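You operate a simulated robot arm through the tools that you are given. There is no shell and no other tool.

Carry out the task below with a simulated two-armed robot. There is one attempt and no reset: what you move stays moved.

JOB
Rub the rust off the short slide plate with the blue rubbing block from the top drawer.
Fine: put the block back and shut the drawer. What is to be rubbed or washed off counts as gone when no trace of it is left.

The check looks at the end state, three seconds after you hand in, the way a careful person would. Anything else that was tipped, shoved, dropped, spilled or broken makes it a failure.

ROBOT AND FRAMES
Two 7-joint arms with fingered hands on one trunk that stands fixed in place. Base frame: the origin is at the foot of the trunk, x ahead of it, y to its left, z up; the work surface is at about z = 0.92. Lengths are in m, angles in degrees, forces in N, time in s.
The left shoulder is at [0.07, 0.172, 1.352], the right one opposite. Payload 5 kg a hand.
Tool frame (each hand has its own): the origin (TCP) lies between the finger pads and is the grasp point; the fingertips stand 0.043 m ahead of it; z points along the fingers, y is the line along which they close. The gripper opens to 0.144 m. The gripper's body begins 0.05 m behind the TCP. The gripper is a hand of 5 fingers: y runs from the thumb to the fingers, the wrist lies at [-0.021, -0.124, -0.221] in the tool frame, and closing takes about 1.5 s.
Orientation is that of the tool frame in the base frame, as a unit quaternion [x, y, z, w]. With the fingers straight down and the wrist toward the robot, the tool's x, y and z point along [0, 1, 0], [1, 0, 0] and [0, 0, -1] of the base frame.

CONTROLS
- The arms move only by the tool play_rows. It takes "left_deltas", "right_deltas" or both (then of equal length, played together; a hand with none holds still); each is a list of rows, each a list of 3 entries, a list of its own where there are three numbers: the shift along the tool's x, y, z in m, then the turn, a rotation vector about the tool's x, y, z in degrees, then the finger opening in m, from 0 to 0.144. In form: [[[dx, dy, dz], [rx, ry, rz], fingers], ...]. A call has 1 to 20 rows; each row is the pose to reach, as a shift and turn from the pose commanded when the call began, along the tool's axes at that moment. Rows are played at 5 a second. More than 0.05 m and 8.6 degrees between two rows, or a gripper value outside its range, and nothing of the call is played. A pose out of reach is approached as far as the arm can. The call stops where the force on the tool passes 50 N (or 10 N more than at its start, if that is more) or the arm is blocked; 0.2 s more then pass. Each finger travels about 0.045 m/s and halts on what it meets, pressing with about 28 N; the grip force reading is that of the motor and also rises with nothing between the fingers. The clock runs only during rows and for 0.2 s after the last one: add rows that repeat a pose to give the fingers time. The reply holds the time, the measured pose of the TCP, the force on the tool along the base axes, the opening and the grip force, in the units named above and with some noise, with the torque about the TCP (base axes, N m) and any sound that the robot's microphone picked up, and new pictures: "show" is both (left out), scene, wrist or none (wrist: the cameras of the hands that moved).
- Cameras (640 x 400 px; columns grow to the right, rows downward): "scene" is now at [0.1214, 0.0566, 1.5862]; the picture's right is [0.62, -0.78, 0.00], its down [-0.46, -0.37, -0.81] and it looks along [0.63, 0.50, -0.59] (base axes); focal length 260 px, centre (320, 200). "left" rides on the left gripper at [-0.086, -0.109, -0.168] in its tool frame; the picture's right is [-0.80, -0.28, 0.53], its down [0.54, -0.73, 0.42] and it looks along [0.27, 0.63, 0.73] (tool axes); focal length 275 px, centre (320, 200). "right" rides on the right gripper at [0.086, -0.108, -0.168] in its tool frame; the picture's right is [-0.80, 0.28, -0.53], its down [-0.54, -0.73, 0.42] and it looks along [-0.27, 0.63, 0.73] (tool axes); focal length 275 px, centre (320, 200). There is no depth. A picture from a camera that has moved, and an enlarged one, comes with that camera's place and axes in the base frame and with its lens.
- slide_trunk(by): slides the trunk up (or, below 0, down) by that many m; the arms and the scene camera ride with it, the base frame stays. It gives what a move gives, with no picture.
- grasp_type(shape, hand): the hand has 5 fingers and takes this shape, open, in about a second: jaw (thumb against the fingers, like two jaws); tri (thumb and two fingers); tip (a fingertip pinch); poke (one finger out to press); point (the index stretched); flat (the hand flat); cup (the hand cupped); fist (a fist). The gripper value then closes the fingers along that shape, each until it touches; the sizes above hold for jaw. It gives what a move gives, with no picture.
- aim_head(pan, tilt): turns the head with the scene camera to pan (to the left, within 86 degrees either way) and tilt (down, from -29 to 69), counted from straight ahead of the robot. It gives what a move gives, and a new picture of the scene camera.
- inspect(camera, box): a new picture of the part [left, top, right, bottom] of that camera's present view, enlarged. The clock stands still meanwhile.
- finish_job(): hands the job in; it is judged then, once.

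Places have to be worked out from the pictures, the camera data and where the tool is seen. Open the grippers and draw the arms clear of the work before you hand the job in, unless the task says otherwise.

The tools are called after ">>>" as name(argument=value, ...) on one line, values as JSON. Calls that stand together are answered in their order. play_rows: Moves the arms, as the interface text tells. Its arguments: {"type":"object","properties":{"left_deltas":{"type":"array","items":{"type":"array"}},"right_deltas":{"type":"array","items":{"type":"array"}},"show":{"type":"string","enum":["both","scene","wrist","none"]}},"required":[]} The other tools are called the same way: slide_trunk (by) slides the trunk up or down; grasp_type (shape, hand) gives the hand a shape; aim_head (pan, tilt) turns the head that bears the scene camera; inspect (camera, box) takes an enlarged picture of a part of a camera's view; finish_job () hands the job in.

At the start:

```text
clock: 0.0
left_tool_pos: [0.4512, 0.6338, 1.3106]
left_ee_rot: [0.707, 0.707, -0.001, 0.0]
left_wrist_force: [-0.1, -0.1, -0.2]
left_wrist_torque: [-0.01, 0.01, -0.03]
left_opening: 0.1436
left_grip_force: 0.1
left_shape: jaw
right_tool_pos: [0.8255, 0.0874, 1.3332]
right_ee_rot: [0.707, 0.707, 0.0, 0.001]
right_wrist_force: [-0.1, -0.6, 0.6]
right_wrist_torque: [-0.01, -0.03, 0.03]
right_opening: 0.1434
right_grip_force: 0.0
right_shape: jaw
trunk travel left (down, up): [-0.45, 0.49]
head pan, tilt: [38.4, 36.0]
```

scene: 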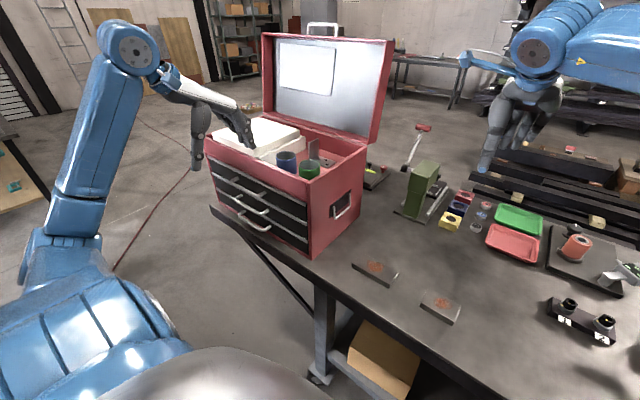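
right: 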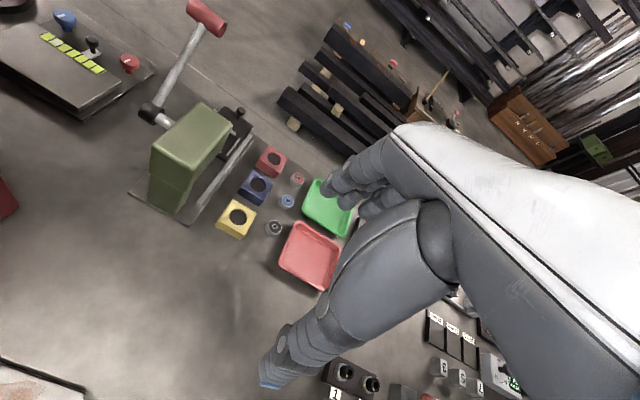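
left: 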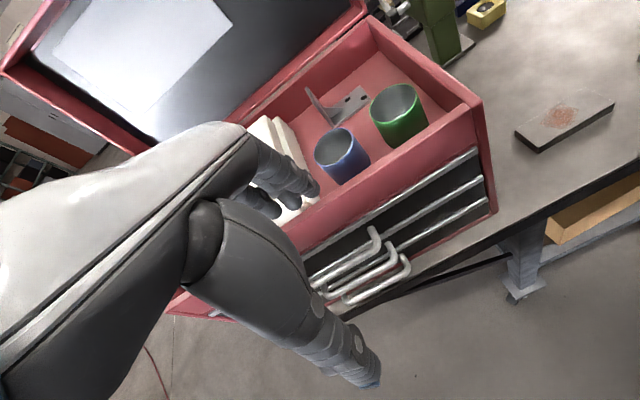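

The pictures show a red toolbox with three drawers at the left and two rusty plates on the bench near the front edge. I'll enlarge the parts that matter before moving anything.

>>> inspect(camera="scene", box=[200, 130, 400, 255])

>>> inspect(camera="scene", box=[330, 240, 490, 340])

>>> inspect(camera="left", box=[240, 60, 640, 310])

```text
3.20 times, centred on (300, 192) of scene
camera zoom: at [0.1214, 0.0566, 1.5862], right [0.62, -0.78, 0.0], down [-0.46, -0.37, -0.81], along [0.63, 0.5, -0.59], focal length 834 px, centre (384, 224)
```

zoom: 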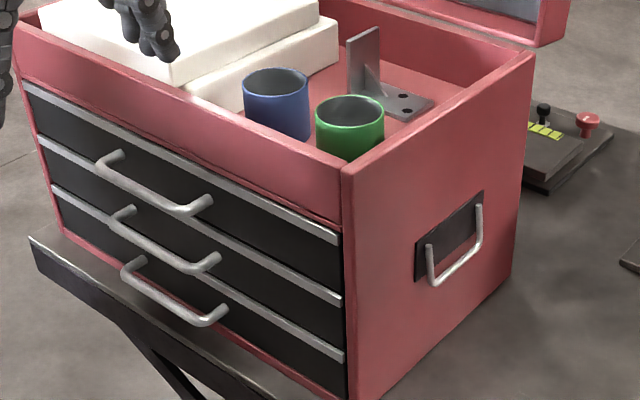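

```text
4.00 times, centred on (410, 290) of scene
camera zoom: at [0.1214, 0.0566, 1.5862], right [0.62, -0.78, 0.0], down [-0.46, -0.37, -0.81], along [0.63, 0.5, -0.59], focal length 1042 px, centre (-40, -160)
```

zoom: 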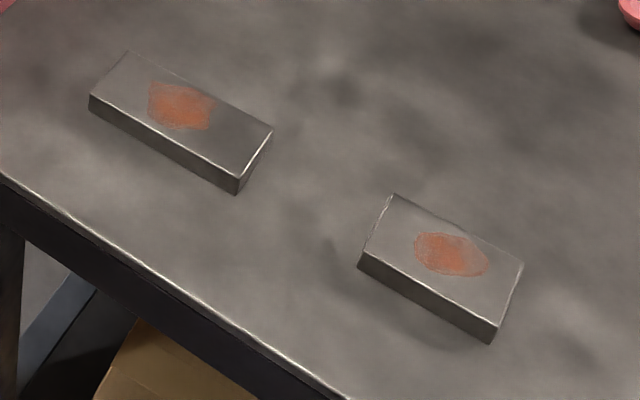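

```text
1.60 times, centred on (440, 185) of left
camera zoom: at [0.343, 0.5469, 1.4777], right [-0.28, -0.8, -0.53], down [-0.73, 0.54, -0.42], along [0.63, 0.27, -0.73], focal length 440 px, centre (128, 224)
```

zoom: 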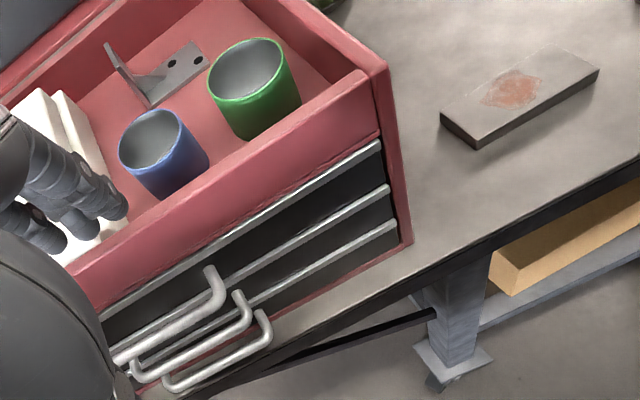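

The front of the toolbox seems to be at x≈0.575, spanning y≈0.46–0.97 with its top at z≈1.207. The top drawer's handle bar is at about x 0.545, y 0.655–0.80, z 1.09, and the short plate is the right-hand one, centred near [0.643, 0.05]. I'll pitch the left hand forward with thumb below and bring it in front of the top handle, still clear of it.

>>> play_rows(left_deltas=[[[0.009, -0.01, 0.008], [-8, 0, 0], 0.12], [[0.018, -0.02, 0.02], [-16, 0, 0], 0.1], [[0.028, -0.03, 0.036], [-24, 0, 0], 0.08], [[0.037, -0.038, 0.052], [-32, 0, 0], 0.08], [[0.046, -0.045, 0.068], [-40, 0, 0], 0.08], [[0.056, -0.05, 0.086], [-48, 0, 0], 0.08], [[0.065, -0.055, 0.104], [-56, 0, 0], 0.08], [[0.074, -0.058, 0.122], [-64, 0, 0], 0.08], [[0.084, -0.06, 0.142], [-72, 0, 0], 0.08], [[0.093, -0.06, 0.16], [-80, 0, 0], 0.08], [[0.093, -0.06, 0.16], [-80, 0, 0], 0.08]], show="both")

```text
clock: 2.4
left_tool_pos: [0.3916, 0.7268, 1.1502]
left_ee_rot: [0.541, 0.542, 0.455, 0.454]
left_wrist_force: [-0.9, 0.2, 0.3]
left_wrist_torque: [0.04, -0.02, 0.02]
left_opening: 0.0803
left_grip_force: 0.0
left_shape: jaw
right_tool_pos: [0.825, 0.0875, 1.3345]
right_ee_rot: [0.707, 0.707, 0.0, 0.0]
right_wrist_force: [-0.1, -0.1, 0.0]
right_wrist_torque: [0.03, 0.01, -0.01]
right_opening: 0.1435
right_grip_force: 0.0
right_shape: jaw
trunk travel left (down, up): [-0.45, 0.49]
head pan, tilt: [38.4, 36.0]
camera scene: at [0.1207, 0.0563, 1.5863], right [0.62, -0.78, 0.0], down [-0.46, -0.36, -0.81], along [0.63, 0.5, -0.59], focal length 260 px, centre (320, 200)
camera left: at [0.2075, 0.6402, 1.0719], right [0.48, -0.8, -0.37], down [0.29, 0.54, -0.79], along [0.83, 0.27, 0.49], focal length 275 px, centre (320, 200)
```

scene: 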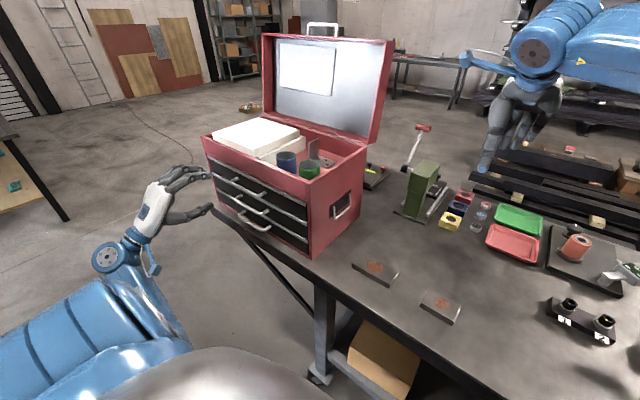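
left: 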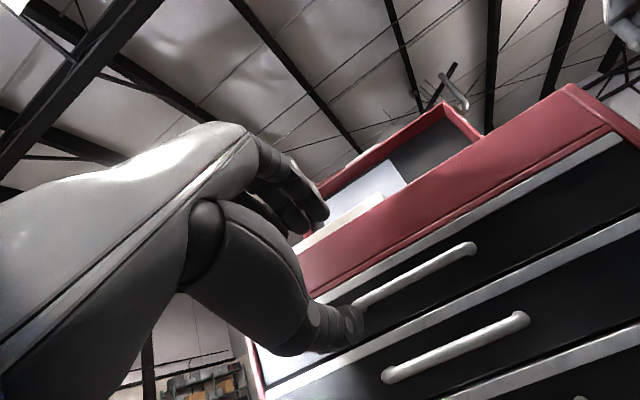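

The left hand is now in front of the drawers, thumb below. I'll enlarge both views to pin down the top handle by triangulation.

>>> inspect(camera="left", box=[280, 80, 640, 400])

>>> inspect(camera="scene", box=[140, 125, 340, 250])

```text
1.25 times, centred on (460, 240) of left
camera zoom: at [0.2075, 0.6402, 1.0719], right [0.48, -0.8, -0.37], down [0.29, 0.54, -0.79], along [0.83, 0.27, 0.49], focal length 344 px, centre (145, 150)
```

zoom: 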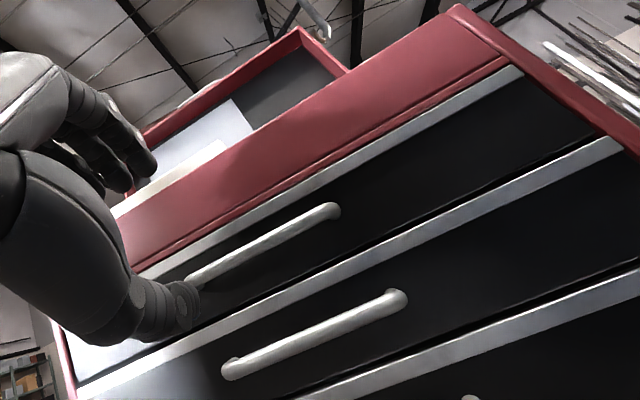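

```text
3.20 times, centred on (240, 188) of scene
camera zoom: at [0.1207, 0.0563, 1.5863], right [0.62, -0.78, 0.0], down [-0.46, -0.36, -0.81], along [0.63, 0.5, -0.59], focal length 834 px, centre (576, 240)
```

zoom: 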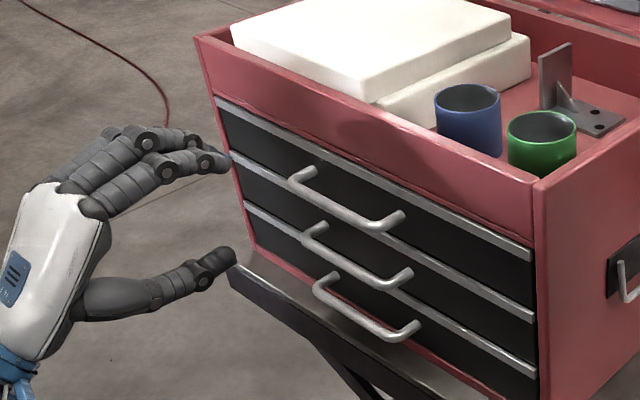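

Triangulating from both cameras puts the top handle bar at about x 0.522, z 1.117, y 0.62–0.757, with the drawer face at x≈0.555. I'll bring the hand level with the bar with a modest opening and stop just short of full depth.

>>> play_rows(left_deltas=[[[-0.018, -0.0124, 0.0166], [0, 0, 0], 0.07], [[-0.0368, -0.0248, 0.0332], [0, 0, 0], 0.06], [[-0.0368, -0.021, 0.055], [0, 0, 0], 0.06], [[-0.0368, -0.017, 0.076], [0, 0, 0], 0.06], [[-0.0368, -0.0135, 0.0972], [0, 0, 0], 0.06], [[-0.0368, -0.0135, 0.0972], [0, 0, 0], 0.06]], show="both")

```text
clock: 3.8
left_tool_pos: [0.4859, 0.6906, 1.1189]
left_ee_rot: [0.541, 0.542, 0.455, 0.454]
left_wrist_force: [-0.8, 0.1, -0.5]
left_wrist_torque: [0.01, 0.01, 0.01]
left_opening: 0.0604
left_grip_force: 0.1
left_shape: jaw
right_tool_pos: [0.8249, 0.0886, 1.3334]
right_ee_rot: [0.707, 0.707, 0.0, 0.001]
right_wrist_force: [-0.8, 0.4, -0.1]
right_wrist_torque: [0.03, 0.0, -0.03]
right_opening: 0.1435
right_grip_force: 0.0
right_shape: jaw
trunk travel left (down, up): [-0.45, 0.49]
head pan, tilt: [38.4, 36.0]
camera scene: at [0.121, 0.0568, 1.5862], right [0.62, -0.78, 0.0], down [-0.46, -0.37, -0.81], along [0.63, 0.5, -0.59], focal length 260 px, centre (320, 200)
camera left: at [0.3019, 0.6037, 1.042], right [0.48, -0.8, -0.37], down [0.29, 0.54, -0.79], along [0.83, 0.27, 0.49], focal length 275 px, centre (320, 200)
```

scene: 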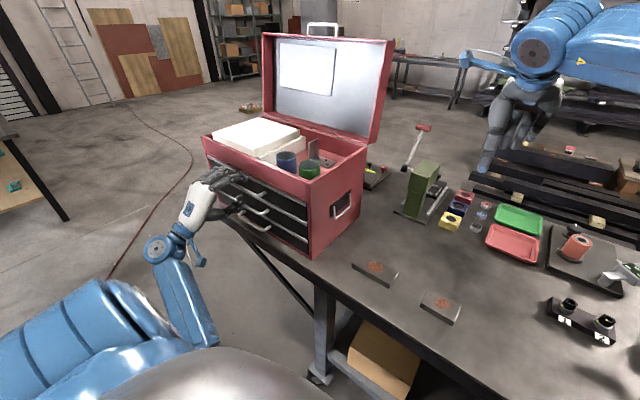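
left: 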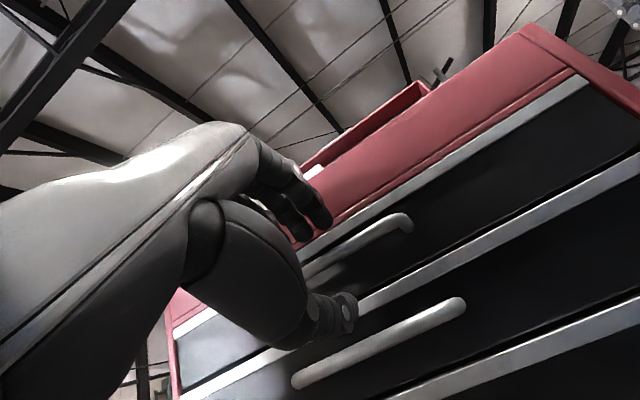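

The fingers look to be above the top bar and the thumb below it. I'll zoom in on both views to confirm this before closing.

>>> inspect(camera="scene", box=[170, 150, 298, 230])

>>> inspect(camera="left", box=[230, 160, 490, 320])

```text
5.00 times, centred on (234, 190) of scene
camera zoom: at [0.121, 0.0568, 1.5862], right [0.62, -0.78, 0.0], down [-0.46, -0.37, -0.81], along [0.63, 0.5, -0.59], focal length 1303 px, centre (750, 250)
```

zoom: 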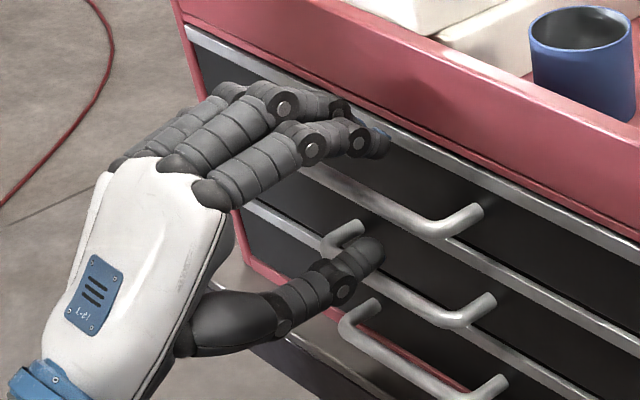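

```text
2.46 times, centred on (360, 240) of left
camera zoom: at [0.3019, 0.6037, 1.042], right [0.48, -0.8, -0.37], down [0.29, 0.54, -0.79], along [0.83, 0.27, 0.49], focal length 678 px, centre (222, 102)
```

zoom: 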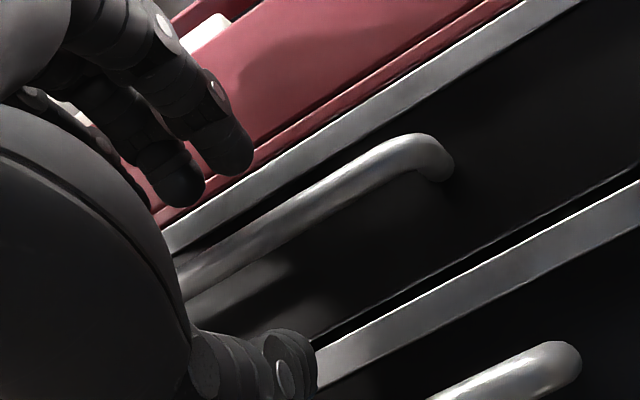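

The bar lies midway between fingers and thumb. I'll go 12 mm further forward and close on the bar.

>>> play_rows(left_deltas=[[[0, 0.0021, 0.0118], [0, 0, 0], 0.06], [[0, 0.0021, 0.0118], [0, 0, 0], 0.04], [[0, 0.0021, 0.0118], [0, 0, 0], 0.02], [[0, 0.0021, 0.0118], [0, 0, 0], 0.0], [[0, 0.0021, 0.0118], [0, 0, 0], 0.0], [[0, 0.0021, 0.0118], [0, 0, 0], 0.0], [[0, 0.0021, 0.0118], [0, 0, 0], 0.0], [[0, 0.0021, 0.0118], [0, 0, 0], 0.0], [[0, 0.0021, 0.0118], [0, 0, 0], 0.0]], show="both")

```text
clock: 5.8
left_tool_pos: [0.4991, 0.6884, 1.1189]
left_ee_rot: [0.542, 0.542, 0.454, 0.454]
left_wrist_force: [4.0, -0.1, -2.1]
left_wrist_torque: [0.29, 0.0, 0.13]
left_opening: 0.0003
left_grip_force: 28.3
left_shape: jaw
right_tool_pos: [0.8261, 0.0887, 1.3327]
right_ee_rot: [0.707, 0.707, -0.001, -0.001]
right_wrist_force: [-0.1, 0.0, -0.3]
right_wrist_torque: [0.03, -0.04, 0.01]
right_opening: 0.1438
right_grip_force: 0.1
right_shape: jaw
trunk travel left (down, up): [-0.45, 0.49]
head pan, tilt: [38.4, 36.0]
camera scene: at [0.1221, 0.0567, 1.5861], right [0.62, -0.78, 0.0], down [-0.46, -0.37, -0.81], along [0.63, 0.5, -0.59], focal length 260 px, centre (320, 200)
camera left: at [0.3147, 0.6031, 1.0417], right [0.48, -0.8, -0.37], down [0.29, 0.54, -0.79], along [0.83, 0.27, 0.49], focal length 275 px, centre (320, 200)
```

scene: 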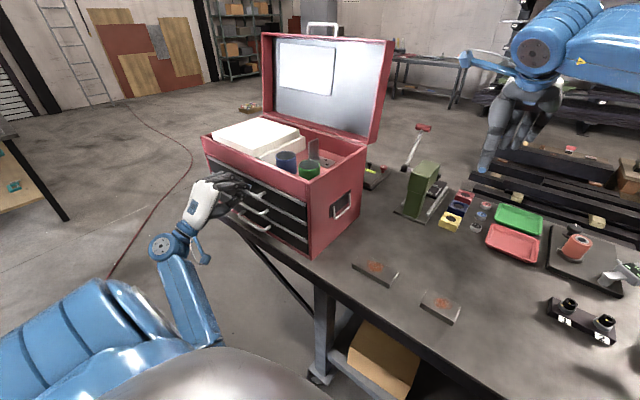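
left: 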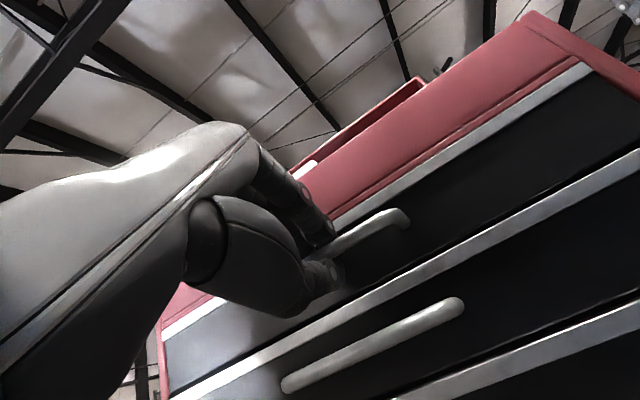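

The reading says fully closed with a slight contact force, so I'll look closely at whether the bar is truly held.

>>> inspect(camera="scene", box=[180, 160, 276, 220])

>>> inspect(camera="left", box=[240, 180, 440, 305])

```text
6.67 times, centred on (228, 190) of scene
camera zoom: at [0.1221, 0.0567, 1.5861], right [0.62, -0.78, 0.0], down [-0.46, -0.37, -0.81], along [0.63, 0.5, -0.59], focal length 1737 px, centre (933, 267)
```

zoom: 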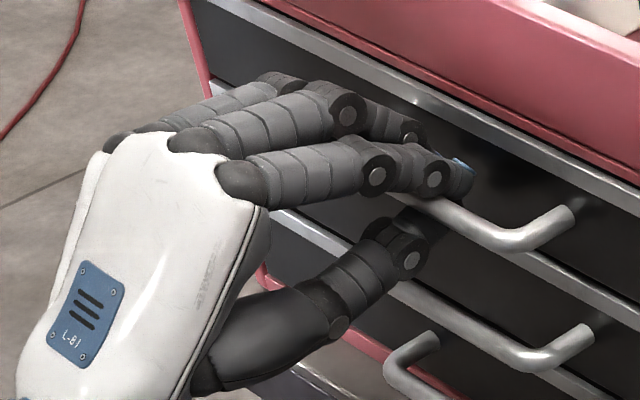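

```text
3.20 times, centred on (340, 242) of left
camera zoom: at [0.3147, 0.6031, 1.0417], right [0.48, -0.8, -0.37], down [0.29, 0.54, -0.79], along [0.83, 0.27, 0.49], focal length 881 px, centre (256, 64)
```

zoom: 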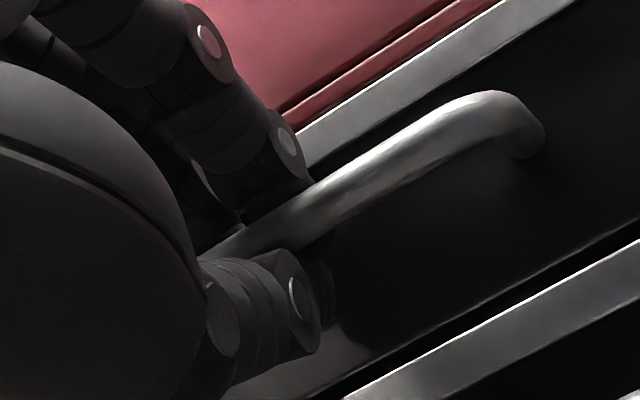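

The bar is enclosed between fingers above and thumb below. I'll pull gently straight back by 6 cm and check the drawer follows.

>>> play_rows(left_deltas=[[[0, -0.0017, -0.0098], [0, 0, 0], 0.0], [[0, -0.0035, -0.0197], [0, 0, 0], 0.0], [[0, -0.0052, -0.0295], [0, 0, 0], 0.0], [[0, -0.0069, -0.0394], [0, 0, 0], 0.0], [[0, -0.0087, -0.0492], [0, 0, 0], 0.0], [[0, -0.0104, -0.0591], [0, 0, 0], 0.0]], show="both")

```text
clock: 7.2
left_tool_pos: [0.4366, 0.6891, 1.12]
left_ee_rot: [0.542, 0.541, 0.454, 0.455]
left_wrist_force: [1.0, 0.6, -7.4]
left_wrist_torque: [0.24, 0.09, 0.15]
left_opening: 0.0007
left_grip_force: 28.2
left_shape: jaw
right_tool_pos: [0.8263, 0.0871, 1.3327]
right_ee_rot: [0.707, 0.707, 0.0, 0.0]
right_wrist_force: [-0.4, 0.8, -0.1]
right_wrist_torque: [0.03, -0.03, 0.01]
right_opening: 0.1435
right_grip_force: 0.1
right_shape: jaw
trunk travel left (down, up): [-0.45, 0.49]
head pan, tilt: [38.4, 36.0]
camera scene: at [0.1215, 0.0571, 1.5861], right [0.62, -0.78, 0.0], down [-0.46, -0.37, -0.81], along [0.63, 0.5, -0.59], focal length 260 px, centre (320, 200)
camera left: at [0.2532, 0.603, 1.0419], right [0.48, -0.8, -0.37], down [0.29, 0.54, -0.79], along [0.83, 0.27, 0.49], focal length 275 px, centre (320, 200)
```

scene: 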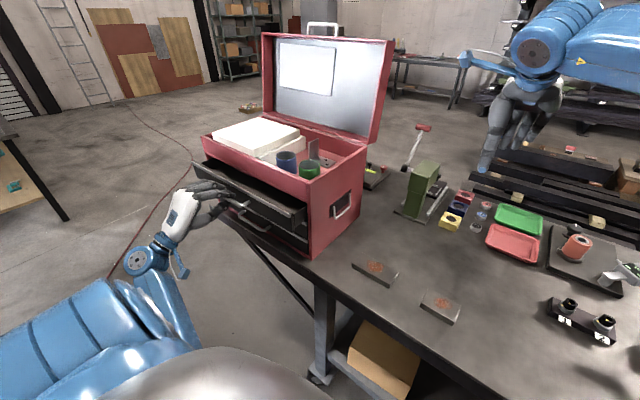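
left: 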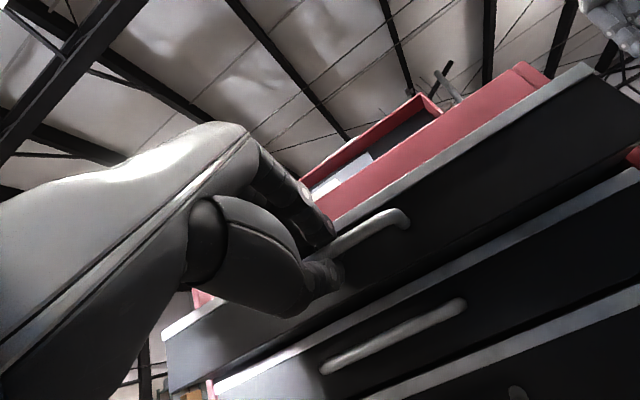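

The top drawer slides with the hand. I'll pull about 10 cm more in small steps.

>>> play_rows(left_deltas=[[[0, -0.0026, -0.0148], [0, 0, 0], 0.0], [[0, -0.0052, -0.0295], [0, 0, 0], 0.0], [[0, -0.0078, -0.0443], [0, 0, 0], 0.0], [[0, -0.0104, -0.0591], [0, 0, 0], 0.0], [[0, -0.013, -0.0739], [0, 0, 0], 0.0], [[0, -0.0156, -0.0886], [0, 0, 0], 0.0], [[0, -0.0174, -0.0985], [0, 0, 0], 0.0], [[0, -0.0174, -0.0985], [0, 0, 0], 0.0]], show="scene")

```text
clock: 9.0
left_tool_pos: [0.337, 0.6893, 1.1188]
left_ee_rot: [0.541, 0.542, 0.455, 0.454]
left_wrist_force: [0.5, 0.6, -4.2]
left_wrist_torque: [0.23, 0.06, 0.21]
left_opening: 0.0005
left_grip_force: 28.2
left_shape: jaw
right_tool_pos: [0.825, 0.0884, 1.3324]
right_ee_rot: [0.707, 0.707, 0.0, 0.0]
right_wrist_force: [0.1, -1.1, -0.3]
right_wrist_torque: [-0.01, 0.0, 0.03]
right_opening: 0.1436
right_grip_force: 0.0
right_shape: jaw
trunk travel left (down, up): [-0.45, 0.49]
head pan, tilt: [38.4, 36.0]
camera scene: at [0.1217, 0.0571, 1.5862], right [0.62, -0.78, 0.0], down [-0.46, -0.37, -0.81], along [0.63, 0.5, -0.59], focal length 260 px, centre (320, 200)
```

scene: 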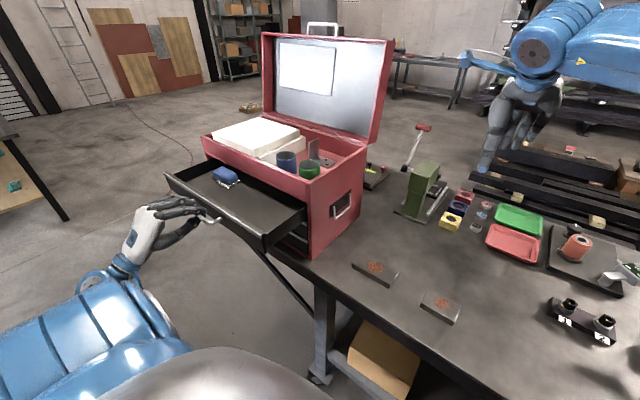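

The drawer is open and a blue block can be seen inside, toward its left rear. I'll enlarge the view.

>>> inspect(camera="scene", box=[150, 150, 310, 250])

>>> inspect(camera="scene", box=[196, 155, 260, 195])

```text
4.00 times, centred on (230, 200) of scene
camera zoom: at [0.1217, 0.0571, 1.5862], right [0.62, -0.78, 0.0], down [-0.46, -0.37, -0.81], along [0.63, 0.5, -0.59], focal length 1042 px, centre (680, 200)
```

zoom: 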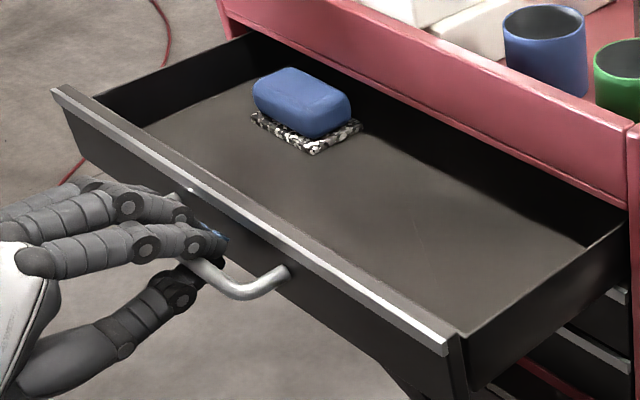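

```text
10.00 times, centred on (228, 175) of scene
camera zoom: at [0.1217, 0.0571, 1.5862], right [0.62, -0.78, 0.0], down [-0.46, -0.37, -0.81], along [0.63, 0.5, -0.59], focal length 2605 px, centre (1240, 450)
```

zoom: 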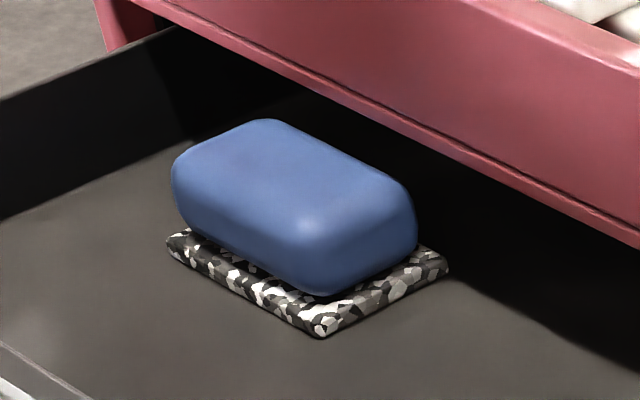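

The blue block sits on a speckled pad at roughly x 0.52–0.54, y 0.81, close to the box front, so I want more room above it. I'll pull the drawer a few centimetres more, in small steps, watching for an end stop.

>>> play_rows(left_deltas=[[[0, -0.0017, -0.0098], [0, 0, 0], 0.0], [[0, -0.0035, -0.0197], [0, 0, 0], 0.0], [[0, -0.0052, -0.0295], [0, 0, 0], 0.0], [[0, -0.0069, -0.0394], [0, 0, 0], 0.0], [[0, -0.0069, -0.0394], [0, 0, 0], 0.0]], show="scene")

```text
clock: 10.2
left_tool_pos: [0.2976, 0.6902, 1.1201]
left_ee_rot: [0.541, 0.542, 0.455, 0.455]
left_wrist_force: [-0.5, -1.6, -6.5]
left_wrist_torque: [0.23, 0.12, 0.12]
left_opening: 0.0005
left_grip_force: 28.0
left_shape: jaw
right_tool_pos: [0.8258, 0.0885, 1.3329]
right_ee_rot: [0.707, 0.708, 0.0, 0.001]
right_wrist_force: [0.3, -0.3, -0.8]
right_wrist_torque: [-0.01, 0.03, 0.0]
right_opening: 0.1438
right_grip_force: 0.0
right_shape: jaw
trunk travel left (down, up): [-0.45, 0.49]
head pan, tilt: [38.4, 36.0]
camera scene: at [0.1218, 0.0569, 1.5861], right [0.62, -0.78, 0.0], down [-0.46, -0.37, -0.81], along [0.63, 0.5, -0.59], focal length 260 px, centre (320, 200)
```

scene: 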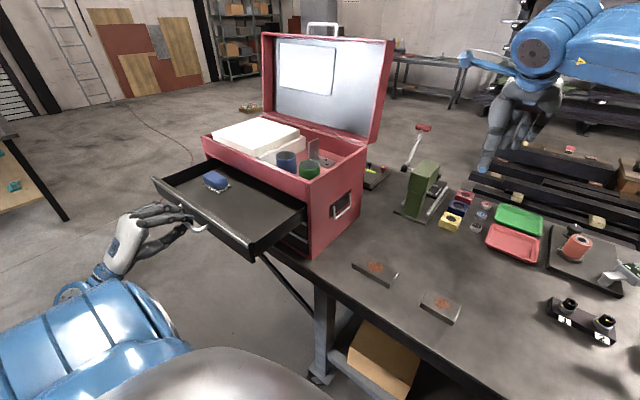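

The drawer is now about 20 cm open and moved freely. I'll open the fingers and back away from the handle.

>>> play_rows(left_deltas=[[[0, 0, 0], [0, 0, 0], 0.03], [[0, 0, 0], [0, 0, 0], 0.06], [[0, 0, 0], [0, 0, 0], 0.07], [[0, 0, 0], [0, 0, 0], 0.07], [[0, 0, 0], [0, 0, 0], 0.07], [[0, 0, 0], [0, 0, 0], 0.07], [[0, -0.0035, -0.0197], [0, 0, 0], 0.07], [[0, -0.007, -0.0394], [0, 0, 0], 0.07], [[0, -0.0104, -0.0591], [0, 0, 0], 0.07]], show="both")

```text
clock: 12.2
left_tool_pos: [0.2366, 0.6877, 1.1202]
left_ee_rot: [0.542, 0.541, 0.454, 0.455]
left_wrist_force: [-0.3, 0.5, -0.6]
left_wrist_torque: [-0.03, 0.02, 0.01]
left_opening: 0.0698
left_grip_force: 0.1
left_shape: jaw
right_tool_pos: [0.825, 0.087, 1.3335]
right_ee_rot: [0.708, 0.706, 0.0, 0.001]
right_wrist_force: [0.5, -0.7, -0.8]
right_wrist_torque: [-0.03, -0.01, -0.02]
right_opening: 0.1436
right_grip_force: 0.1
right_shape: jaw
trunk travel left (down, up): [-0.45, 0.49]
head pan, tilt: [38.4, 36.0]
camera scene: at [0.1208, 0.0566, 1.5863], right [0.62, -0.78, 0.0], down [-0.46, -0.36, -0.81], along [0.63, 0.5, -0.59], focal length 260 px, centre (320, 200)
camera left: at [0.0521, 0.6029, 1.0428], right [0.48, -0.8, -0.37], down [0.29, 0.54, -0.79], along [0.83, 0.27, 0.49], focal length 275 px, centre (320, 200)
```

scene: 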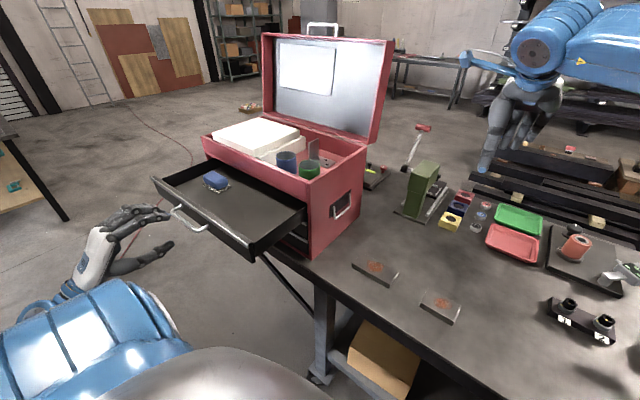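
left: 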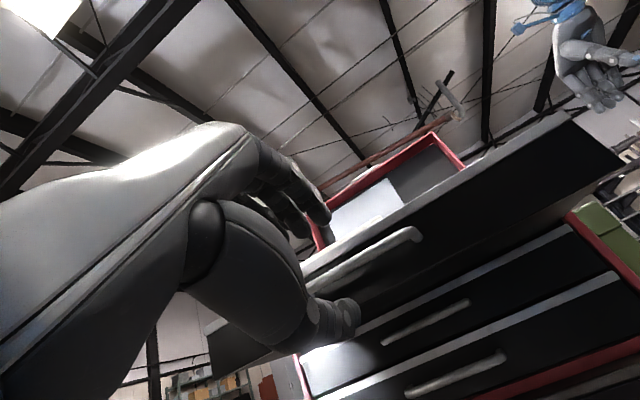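

The hand is clear of the handle. I'll raise it straight up, then turn it to point down above the drawer so the wrist camera can see the block.

>>> play_rows(left_deltas=[[[0, 0.0394, -0.0069], [0, 0, 0], 0.09], [[0, 0.0788, -0.0139], [0, 0, 0], 0.1], [[0, 0.1182, -0.0208], [0, 0, 0], 0.1], [[0, 0.1576, -0.0278], [0, 0, 0], 0.1], [[0.006, 0.17, -0.0237], [8, 0, 0], 0.1], [[0.012, 0.183, -0.0196], [16, 0, 0], 0.1], [[0.018, 0.196, -0.0155], [24, 0, 0], 0.1], [[0.024, 0.209, -0.0114], [32, 0, 0], 0.1], [[0.03, 0.222, -0.0073], [40, 0, 0], 0.1], [[0.036, 0.235, -0.0032], [48, 0, 0], 0.1], [[0.042, 0.248, 0.001], [56, 0, 0], 0.1], [[0.048, 0.261, 0.005], [64, 0, 0], 0.1], [[0.054, 0.274, 0.009], [72, 0, 0], 0.1], [[0.06, 0.2867, 0.0134], [80, 0, 0], 0.1], [[0.06, 0.2867, 0.0134], [80, 0, 0], 0.1]], show="both")

```text
clock: 15.4
left_tool_pos: [0.2995, 0.7499, 1.4006]
left_ee_rot: [0.706, 0.708, 0.0, -0.001]
left_wrist_force: [-0.1, -0.3, 0.8]
left_wrist_torque: [0.02, -0.01, -0.02]
left_opening: 0.0997
left_grip_force: 0.1
left_shape: jaw
right_tool_pos: [0.8256, 0.0871, 1.3336]
right_ee_rot: [0.707, 0.707, -0.001, 0.0]
right_wrist_force: [0.8, 0.1, 0.8]
right_wrist_torque: [-0.04, -0.04, -0.02]
right_opening: 0.1435
right_grip_force: 0.0
right_shape: jaw
trunk travel left (down, up): [-0.45, 0.49]
head pan, tilt: [38.4, 36.0]
camera scene: at [0.1203, 0.0568, 1.5863], right [0.62, -0.78, 0.0], down [-0.46, -0.37, -0.81], along [0.63, 0.5, -0.59], focal length 260 px, centre (320, 200)
camera left: at [0.1907, 0.6635, 1.5683], right [-0.28, -0.8, -0.53], down [-0.73, 0.54, -0.42], along [0.63, 0.27, -0.73], focal length 275 px, centre (320, 200)
```

scene: 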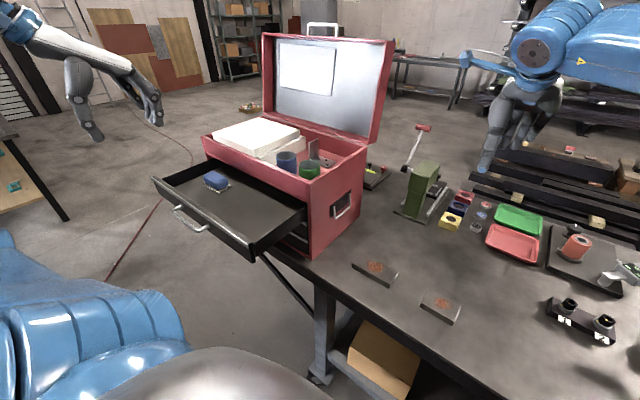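
left: 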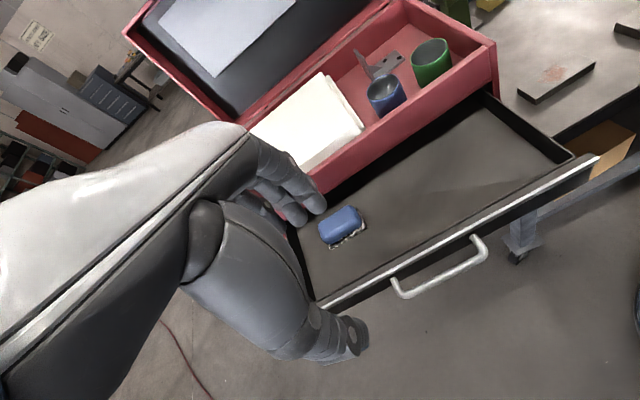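

The block is visible from above now. I'll enlarge both views to triangulate it.

>>> inspect(camera="left", box=[280, 180, 408, 260])

>>> inspect(camera="scene", box=[184, 155, 248, 195])

>>> inspect(camera="scene", box=[130, 140, 322, 260])

```text
5.00 times, centred on (344, 220) of left
camera zoom: at [0.1907, 0.6635, 1.5683], right [-0.28, -0.8, -0.53], down [-0.73, 0.54, -0.42], along [0.63, 0.27, -0.73], focal length 1376 px, centre (200, 100)
```

zoom: 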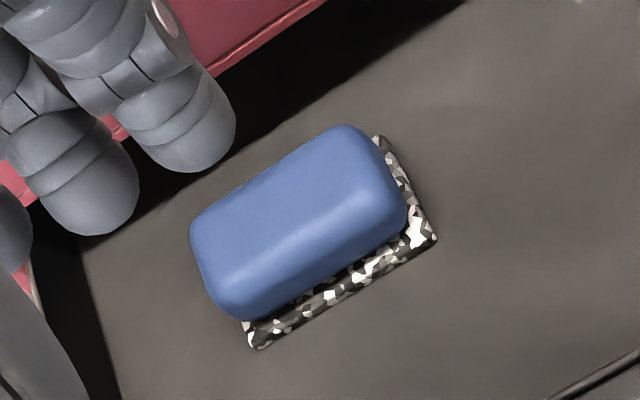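

```text
10.00 times, centred on (216, 175) of scene
camera zoom: at [0.1203, 0.0568, 1.5863], right [0.62, -0.78, 0.0], down [-0.46, -0.37, -0.81], along [0.63, 0.5, -0.59], focal length 2605 px, centre (1360, 450)
```

zoom: 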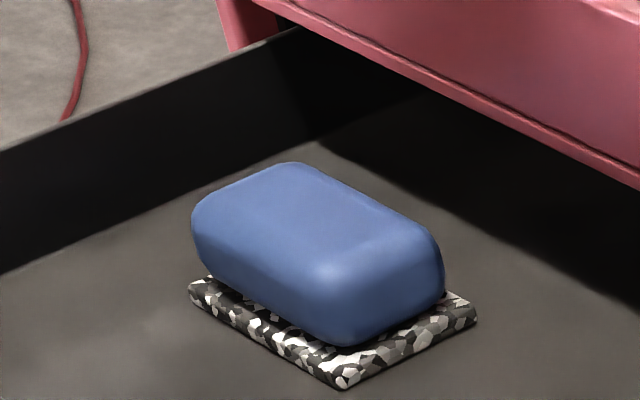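

```text
3.33 times, centred on (226, 200) of scene
camera zoom: at [0.1203, 0.0568, 1.5863], right [0.62, -0.78, 0.0], down [-0.46, -0.37, -0.81], along [0.63, 0.5, -0.59], focal length 868 px, centre (633, 200)
```

zoom: 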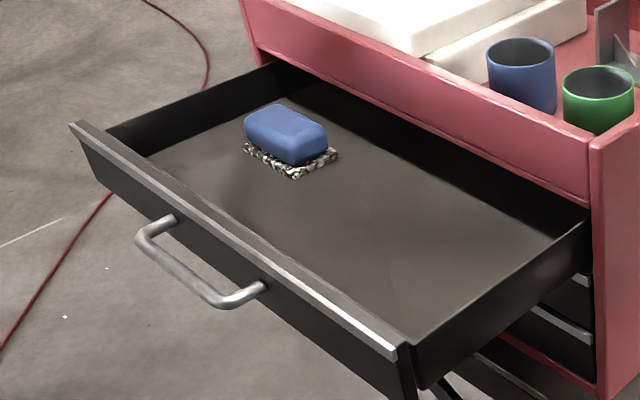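

The block lies at about [0.497, 0.811], with the pad bottom at z≈1.09. The hand's knuckles bulge too close to the box front (x≈0.555) to grasp it safely, so I'll go back to the handle and open the drawer a few centimetres more.

>>> play_rows(left_deltas=[[[-0.006, -0.006, 0.012], [-8, 0, 0], 0.09], [[-0.012, -0.0126, 0.024], [-16, 0, 0], 0.08], [[-0.018, -0.019, 0.036], [-24, 0, 0], 0.07], [[-0.024, -0.025, 0.048], [-32, 0, 0], 0.07], [[-0.03, -0.0315, 0.06], [-40, 0, 0], 0.07], [[-0.036, -0.038, 0.072], [-48, 0, 0], 0.07], [[-0.042, -0.044, 0.084], [-56, 0, 0], 0.07], [[-0.048, -0.05, 0.096], [-64, 0, 0], 0.07], [[-0.054, -0.057, 0.108], [-72, 0, 0], 0.07], [[-0.06, -0.063, 0.12], [-80, 0, 0], 0.07], [[-0.06, -0.063, 0.16], [-80, 0, 0], 0.07], [[-0.06, -0.063, 0.2], [-80, 0, 0], 0.07], [[-0.06, -0.063, 0.24], [-80, 0, 0], 0.07], [[-0.06, -0.063, 0.281], [-80, 0, 0], 0.07], [[-0.06, -0.043, 0.281], [-80, 0, 0], 0.065], [[-0.06, -0.023, 0.281], [-80, 0, 0], 0.06], [[-0.06, -0.003, 0.281], [-80, 0, 0], 0.06], [[-0.06, -0.003, 0.281], [-80, 0, 0], 0.06]], show="both")

```text
clock: 19.2
left_tool_pos: [0.2952, 0.6891, 1.1189]
left_ee_rot: [0.542, 0.541, 0.454, 0.455]
left_wrist_force: [-0.6, 0.1, 0.6]
left_wrist_torque: [0.02, -0.02, 0.01]
left_opening: 0.0607
left_grip_force: 0.0
left_shape: jaw
right_tool_pos: [0.8249, 0.0875, 1.3335]
right_ee_rot: [0.707, 0.707, -0.001, 0.0]
right_wrist_force: [-1.4, 0.8, 0.5]
right_wrist_torque: [0.03, 0.0, 0.04]
right_opening: 0.1436
right_grip_force: 0.0
right_shape: jaw
trunk travel left (down, up): [-0.45, 0.49]
head pan, tilt: [38.4, 36.0]
camera scene: at [0.1211, 0.0565, 1.5862], right [0.62, -0.78, 0.0], down [-0.46, -0.37, -0.81], along [0.63, 0.5, -0.59], focal length 260 px, centre (320, 200)
camera left: at [0.1125, 0.6021, 1.0416], right [0.48, -0.8, -0.37], down [0.29, 0.54, -0.79], along [0.83, 0.27, 0.49], focal length 275 px, centre (320, 200)
```

scene: 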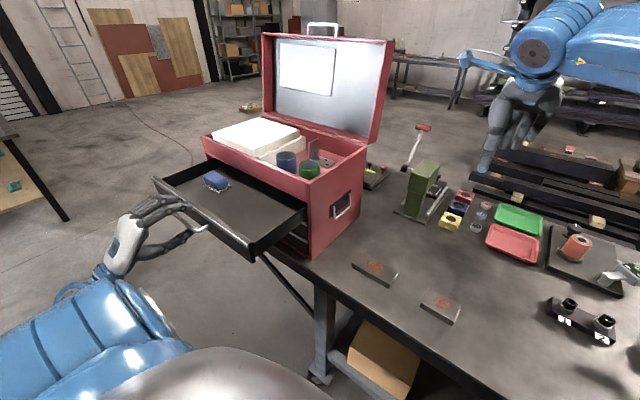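
left: 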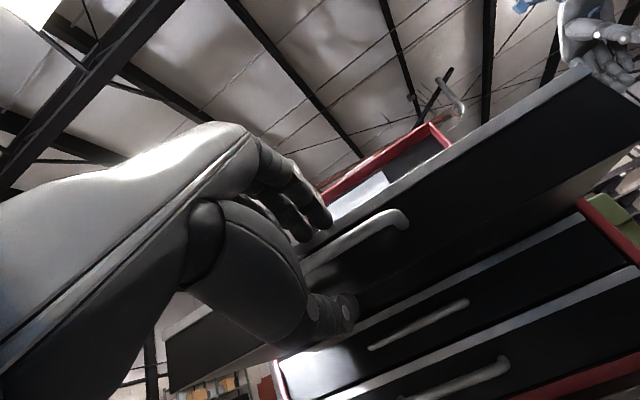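

The bar is again between fingers and thumb. I'll close on it, then pull about 4.5 cm further in 9 mm steps.

>>> play_rows(left_deltas=[[[0, 0, 0], [0, 0, 0], 0.03], [[0, 0, 0], [0, 0, 0], 0.0], [[0, 0, 0], [0, 0, 0], 0.0], [[0, 0, 0], [0, 0, 0], 0.0], [[0, 0, 0], [0, 0, 0], 0.0], [[0, 0, 0], [0, 0, 0], 0.0], [[0, 0, 0], [0, 0, 0], 0.0], [[0, -0.0016, -0.0089], [0, 0, 0], 0.0], [[0, -0.0031, -0.0177], [0, 0, 0], 0.0], [[0, -0.0047, -0.0266], [0, 0, 0], 0.0], [[0, -0.0063, -0.0355], [0, 0, 0], 0.0], [[0, -0.0078, -0.0443], [0, 0, 0], 0.0], [[0, -0.0078, -0.0443], [0, 0, 0], 0.0]], show="scene")

```text
clock: 21.7
left_tool_pos: [0.2682, 0.6887, 1.1179]
left_ee_rot: [0.546, 0.541, 0.451, 0.454]
left_wrist_force: [60.2, 1.4, 0.0]
left_wrist_torque: [0.23, -0.2, -0.21]
left_opening: 0.0
left_grip_force: 27.7
left_shape: jaw
right_tool_pos: [0.8325, 0.0912, 1.3295]
right_ee_rot: [0.706, 0.708, -0.003, -0.001]
right_wrist_force: [-0.4, -0.7, 0.7]
right_wrist_torque: [0.01, -0.01, 0.0]
right_opening: 0.1434
right_grip_force: 0.0
right_shape: jaw
trunk travel left (down, up): [-0.45, 0.49]
head pan, tilt: [38.4, 36.0]
stopped in row 12 (left hand): the force on the tool passed its limit at 56 N (the readings are from after the stop); the commanded pose is now the measured one
camera scene: at [0.131, 0.0569, 1.5855], right [0.62, -0.79, 0.0], down [-0.47, -0.36, -0.81], along [0.63, 0.5, -0.59], focal length 260 px, centre (320, 200)
```

scene: 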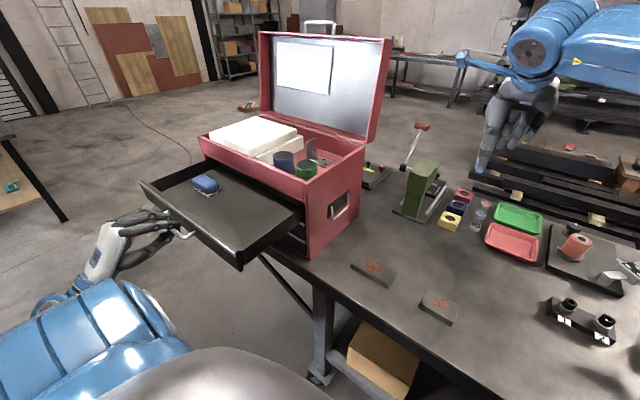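

The drawer reached its end stop at about 23 cm of travel. I'll ease off the pull, open the fingers and back away, then check nothing shifted.

>>> play_rows(left_deltas=[[[0, 0.0014, 0.0079], [0, 0, 0], 0.0], [[0, 0.0014, 0.0079], [0, 0, 0], 0.02], [[0, 0.0014, 0.0079], [0, 0, 0], 0.05], [[0, 0.0014, 0.0079], [0, 0, 0], 0.07], [[0, 0.0014, 0.0079], [0, 0, 0], 0.07], [[0, 0.0014, 0.0079], [0, 0, 0], 0.07], [[0, 0.0014, 0.0079], [0, 0, 0], 0.07], [[0, -0.0021, -0.0118], [0, 0, 0], 0.07], [[0, -0.0056, -0.0315], [0, 0, 0], 0.07], [[0, -0.0087, -0.0492], [0, 0, 0], 0.07], [[0, -0.0087, -0.0492], [0, 0, 0], 0.07]], show="scene")

```text
clock: 24.1
left_tool_pos: [0.2087, 0.6899, 1.1186]
left_ee_rot: [0.542, 0.541, 0.455, 0.455]
left_wrist_force: [-0.7, -0.1, 0.6]
left_wrist_torque: [0.04, -0.03, -0.01]
left_opening: 0.0697
left_grip_force: 0.2
left_shape: jaw
right_tool_pos: [0.8256, 0.0903, 1.3334]
right_ee_rot: [0.707, 0.707, -0.001, 0.0]
right_wrist_force: [-0.3, 0.3, 0.6]
right_wrist_torque: [0.05, -0.04, 0.0]
right_opening: 0.1435
right_grip_force: 0.0
right_shape: jaw
trunk travel left (down, up): [-0.45, 0.49]
head pan, tilt: [38.4, 36.0]
camera scene: at [0.1213, 0.0565, 1.5862], right [0.62, -0.78, 0.0], down [-0.46, -0.36, -0.81], along [0.63, 0.5, -0.59], focal length 260 px, centre (320, 200)
```

scene: 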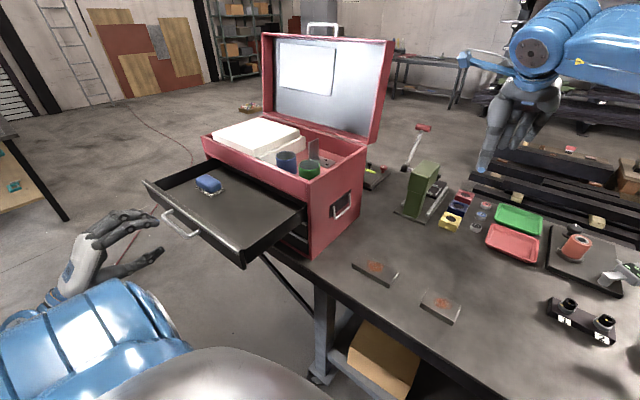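

The toolbox hasn't moved; the drawer is open to its stop and the block is still in it. I'll raise the hand again and turn it to point down over the drawer.

>>> play_rows(left_deltas=[[[0, 0.0394, -0.0069], [0, 0, 0], 0.09], [[0, 0.0788, -0.0139], [0, 0, 0], 0.09], [[0, 0.1182, -0.0208], [0, 0, 0], 0.09], [[0, 0.1576, -0.0278], [0, 0, 0], 0.09], [[0.005, 0.1715, -0.0181], [8, 0, 0], 0.09], [[0.01, 0.1854, -0.0084], [16, 0, 0], 0.09], [[0.015, 0.1993, 0.0014], [24, 0, 0], 0.09], [[0.02, 0.2132, 0.0111], [32, 0, 0], 0.09], [[0.025, 0.2271, 0.0209], [40, 0, 0], 0.09], [[0.03, 0.241, 0.0306], [48, 0, 0], 0.09], [[0.035, 0.2549, 0.0404], [56, 0, 0], 0.09], [[0.04, 0.2688, 0.0501], [64, 0, 0], 0.09], [[0.045, 0.2827, 0.0598], [72, 0, 0], 0.09], [[0.05, 0.2966, 0.0696], [80, 0, 0], 0.09], [[0.05, 0.2966, 0.0696], [80, 0, 0], 0.09]], show="both")

```text
clock: 27.3
left_tool_pos: [0.3265, 0.739, 1.3996]
left_ee_rot: [0.708, 0.706, 0.001, 0.0]
left_wrist_force: [-0.5, -0.4, 0.6]
left_wrist_torque: [0.02, 0.01, 0.01]
left_opening: 0.0899
left_grip_force: 0.0
left_shape: jaw
right_tool_pos: [0.8242, 0.0916, 1.3346]
right_ee_rot: [0.707, 0.708, 0.0, 0.0]
right_wrist_force: [-0.7, 1.1, -0.5]
right_wrist_torque: [0.02, -0.05, -0.01]
right_opening: 0.1436
right_grip_force: 0.0
right_shape: jaw
trunk travel left (down, up): [-0.45, 0.49]
head pan, tilt: [38.4, 36.0]
camera scene: at [0.1201, 0.0568, 1.5863], right [0.62, -0.78, 0.0], down [-0.46, -0.37, -0.81], along [0.63, 0.5, -0.59], focal length 260 px, centre (320, 200)
camera left: at [0.2189, 0.6528, 1.5672], right [-0.29, -0.8, -0.53], down [-0.73, 0.54, -0.42], along [0.63, 0.27, -0.73], focal length 275 px, centre (320, 200)
```

scene: 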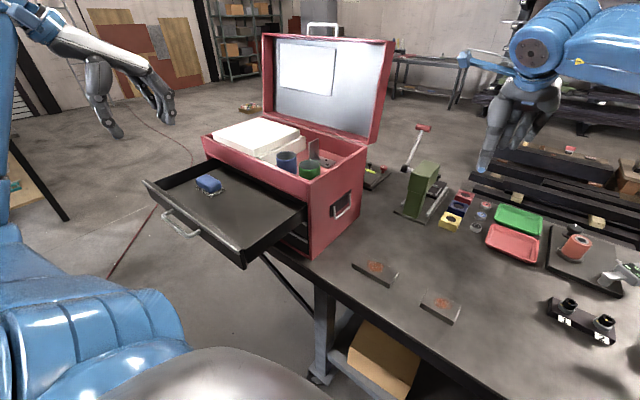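
left: 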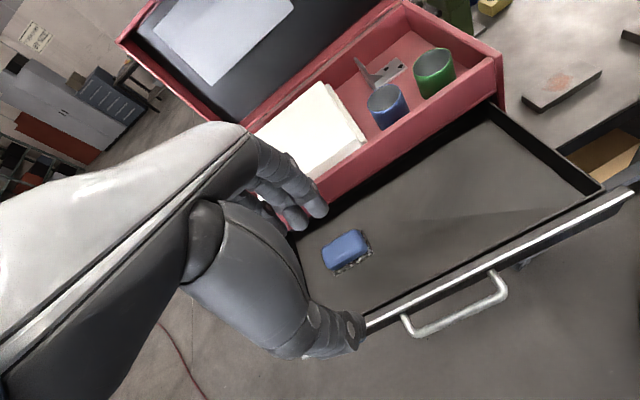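

>>> inspect(camera="left", box=[280, 200, 408, 280])

>>> inspect(camera="scene", box=[176, 160, 240, 200])

```text
5.00 times, centred on (344, 240) of left
camera zoom: at [0.2189, 0.6528, 1.5672], right [-0.29, -0.8, -0.53], down [-0.73, 0.54, -0.42], along [0.63, 0.27, -0.73], focal length 1376 px, centre (200, 0)
```

zoom: 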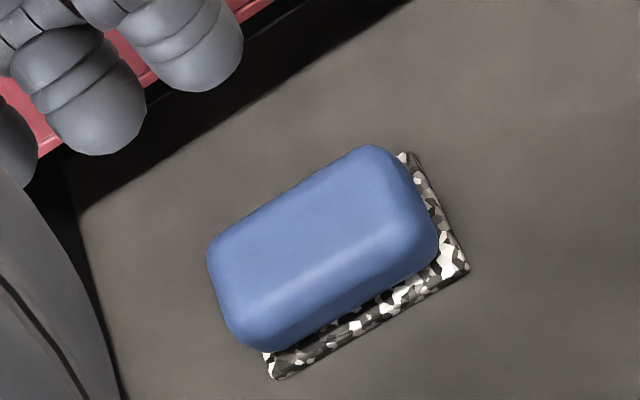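

```text
10.00 times, centred on (208, 180) of scene
camera zoom: at [0.1201, 0.0568, 1.5863], right [0.62, -0.78, 0.0], down [-0.46, -0.37, -0.81], along [0.63, 0.5, -0.59], focal length 2605 px, centre (1440, 400)
```

zoom: 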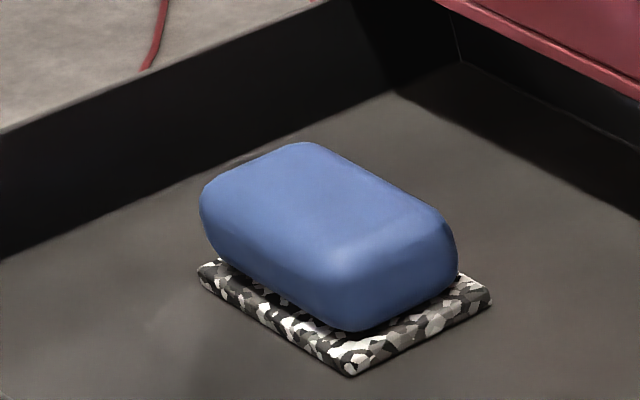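

The pad's corners put the block centre at about [0.469, 0.811], pad x 0.4415–0.497, y 0.765–0.857, drawer floor z≈1.095. I'll look at the fingers' outer contour to measure the clearance to the box front when I descend.

>>> inspect(camera="left", box=[180, 110, 388, 240])

>>> inspect(camera="scene", box=[30, 20, 222, 140])

```text
3.08 times, centred on (284, 175) of left
camera zoom: at [0.2189, 0.6528, 1.5672], right [-0.29, -0.8, -0.53], down [-0.73, 0.54, -0.42], along [0.63, 0.27, -0.73], focal length 847 px, centre (431, 277)
```

zoom: 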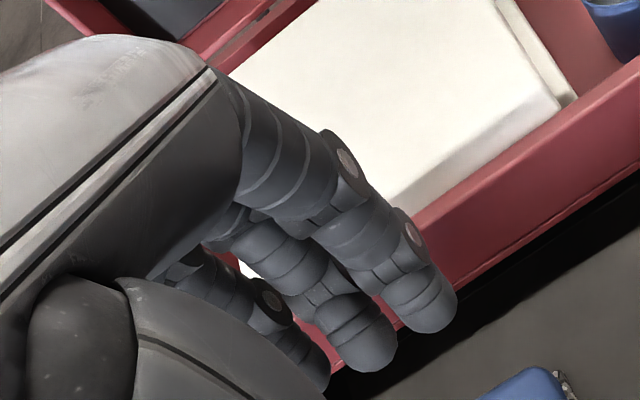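

```text
3.33 times, centred on (126, 80) of scene
camera zoom: at [0.1201, 0.0568, 1.5863], right [0.62, -0.78, 0.0], down [-0.46, -0.37, -0.81], along [0.63, 0.5, -0.59], focal length 868 px, centre (967, 600)
```

zoom: 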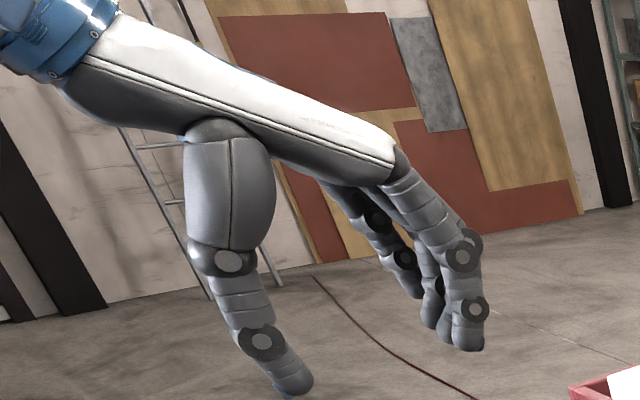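

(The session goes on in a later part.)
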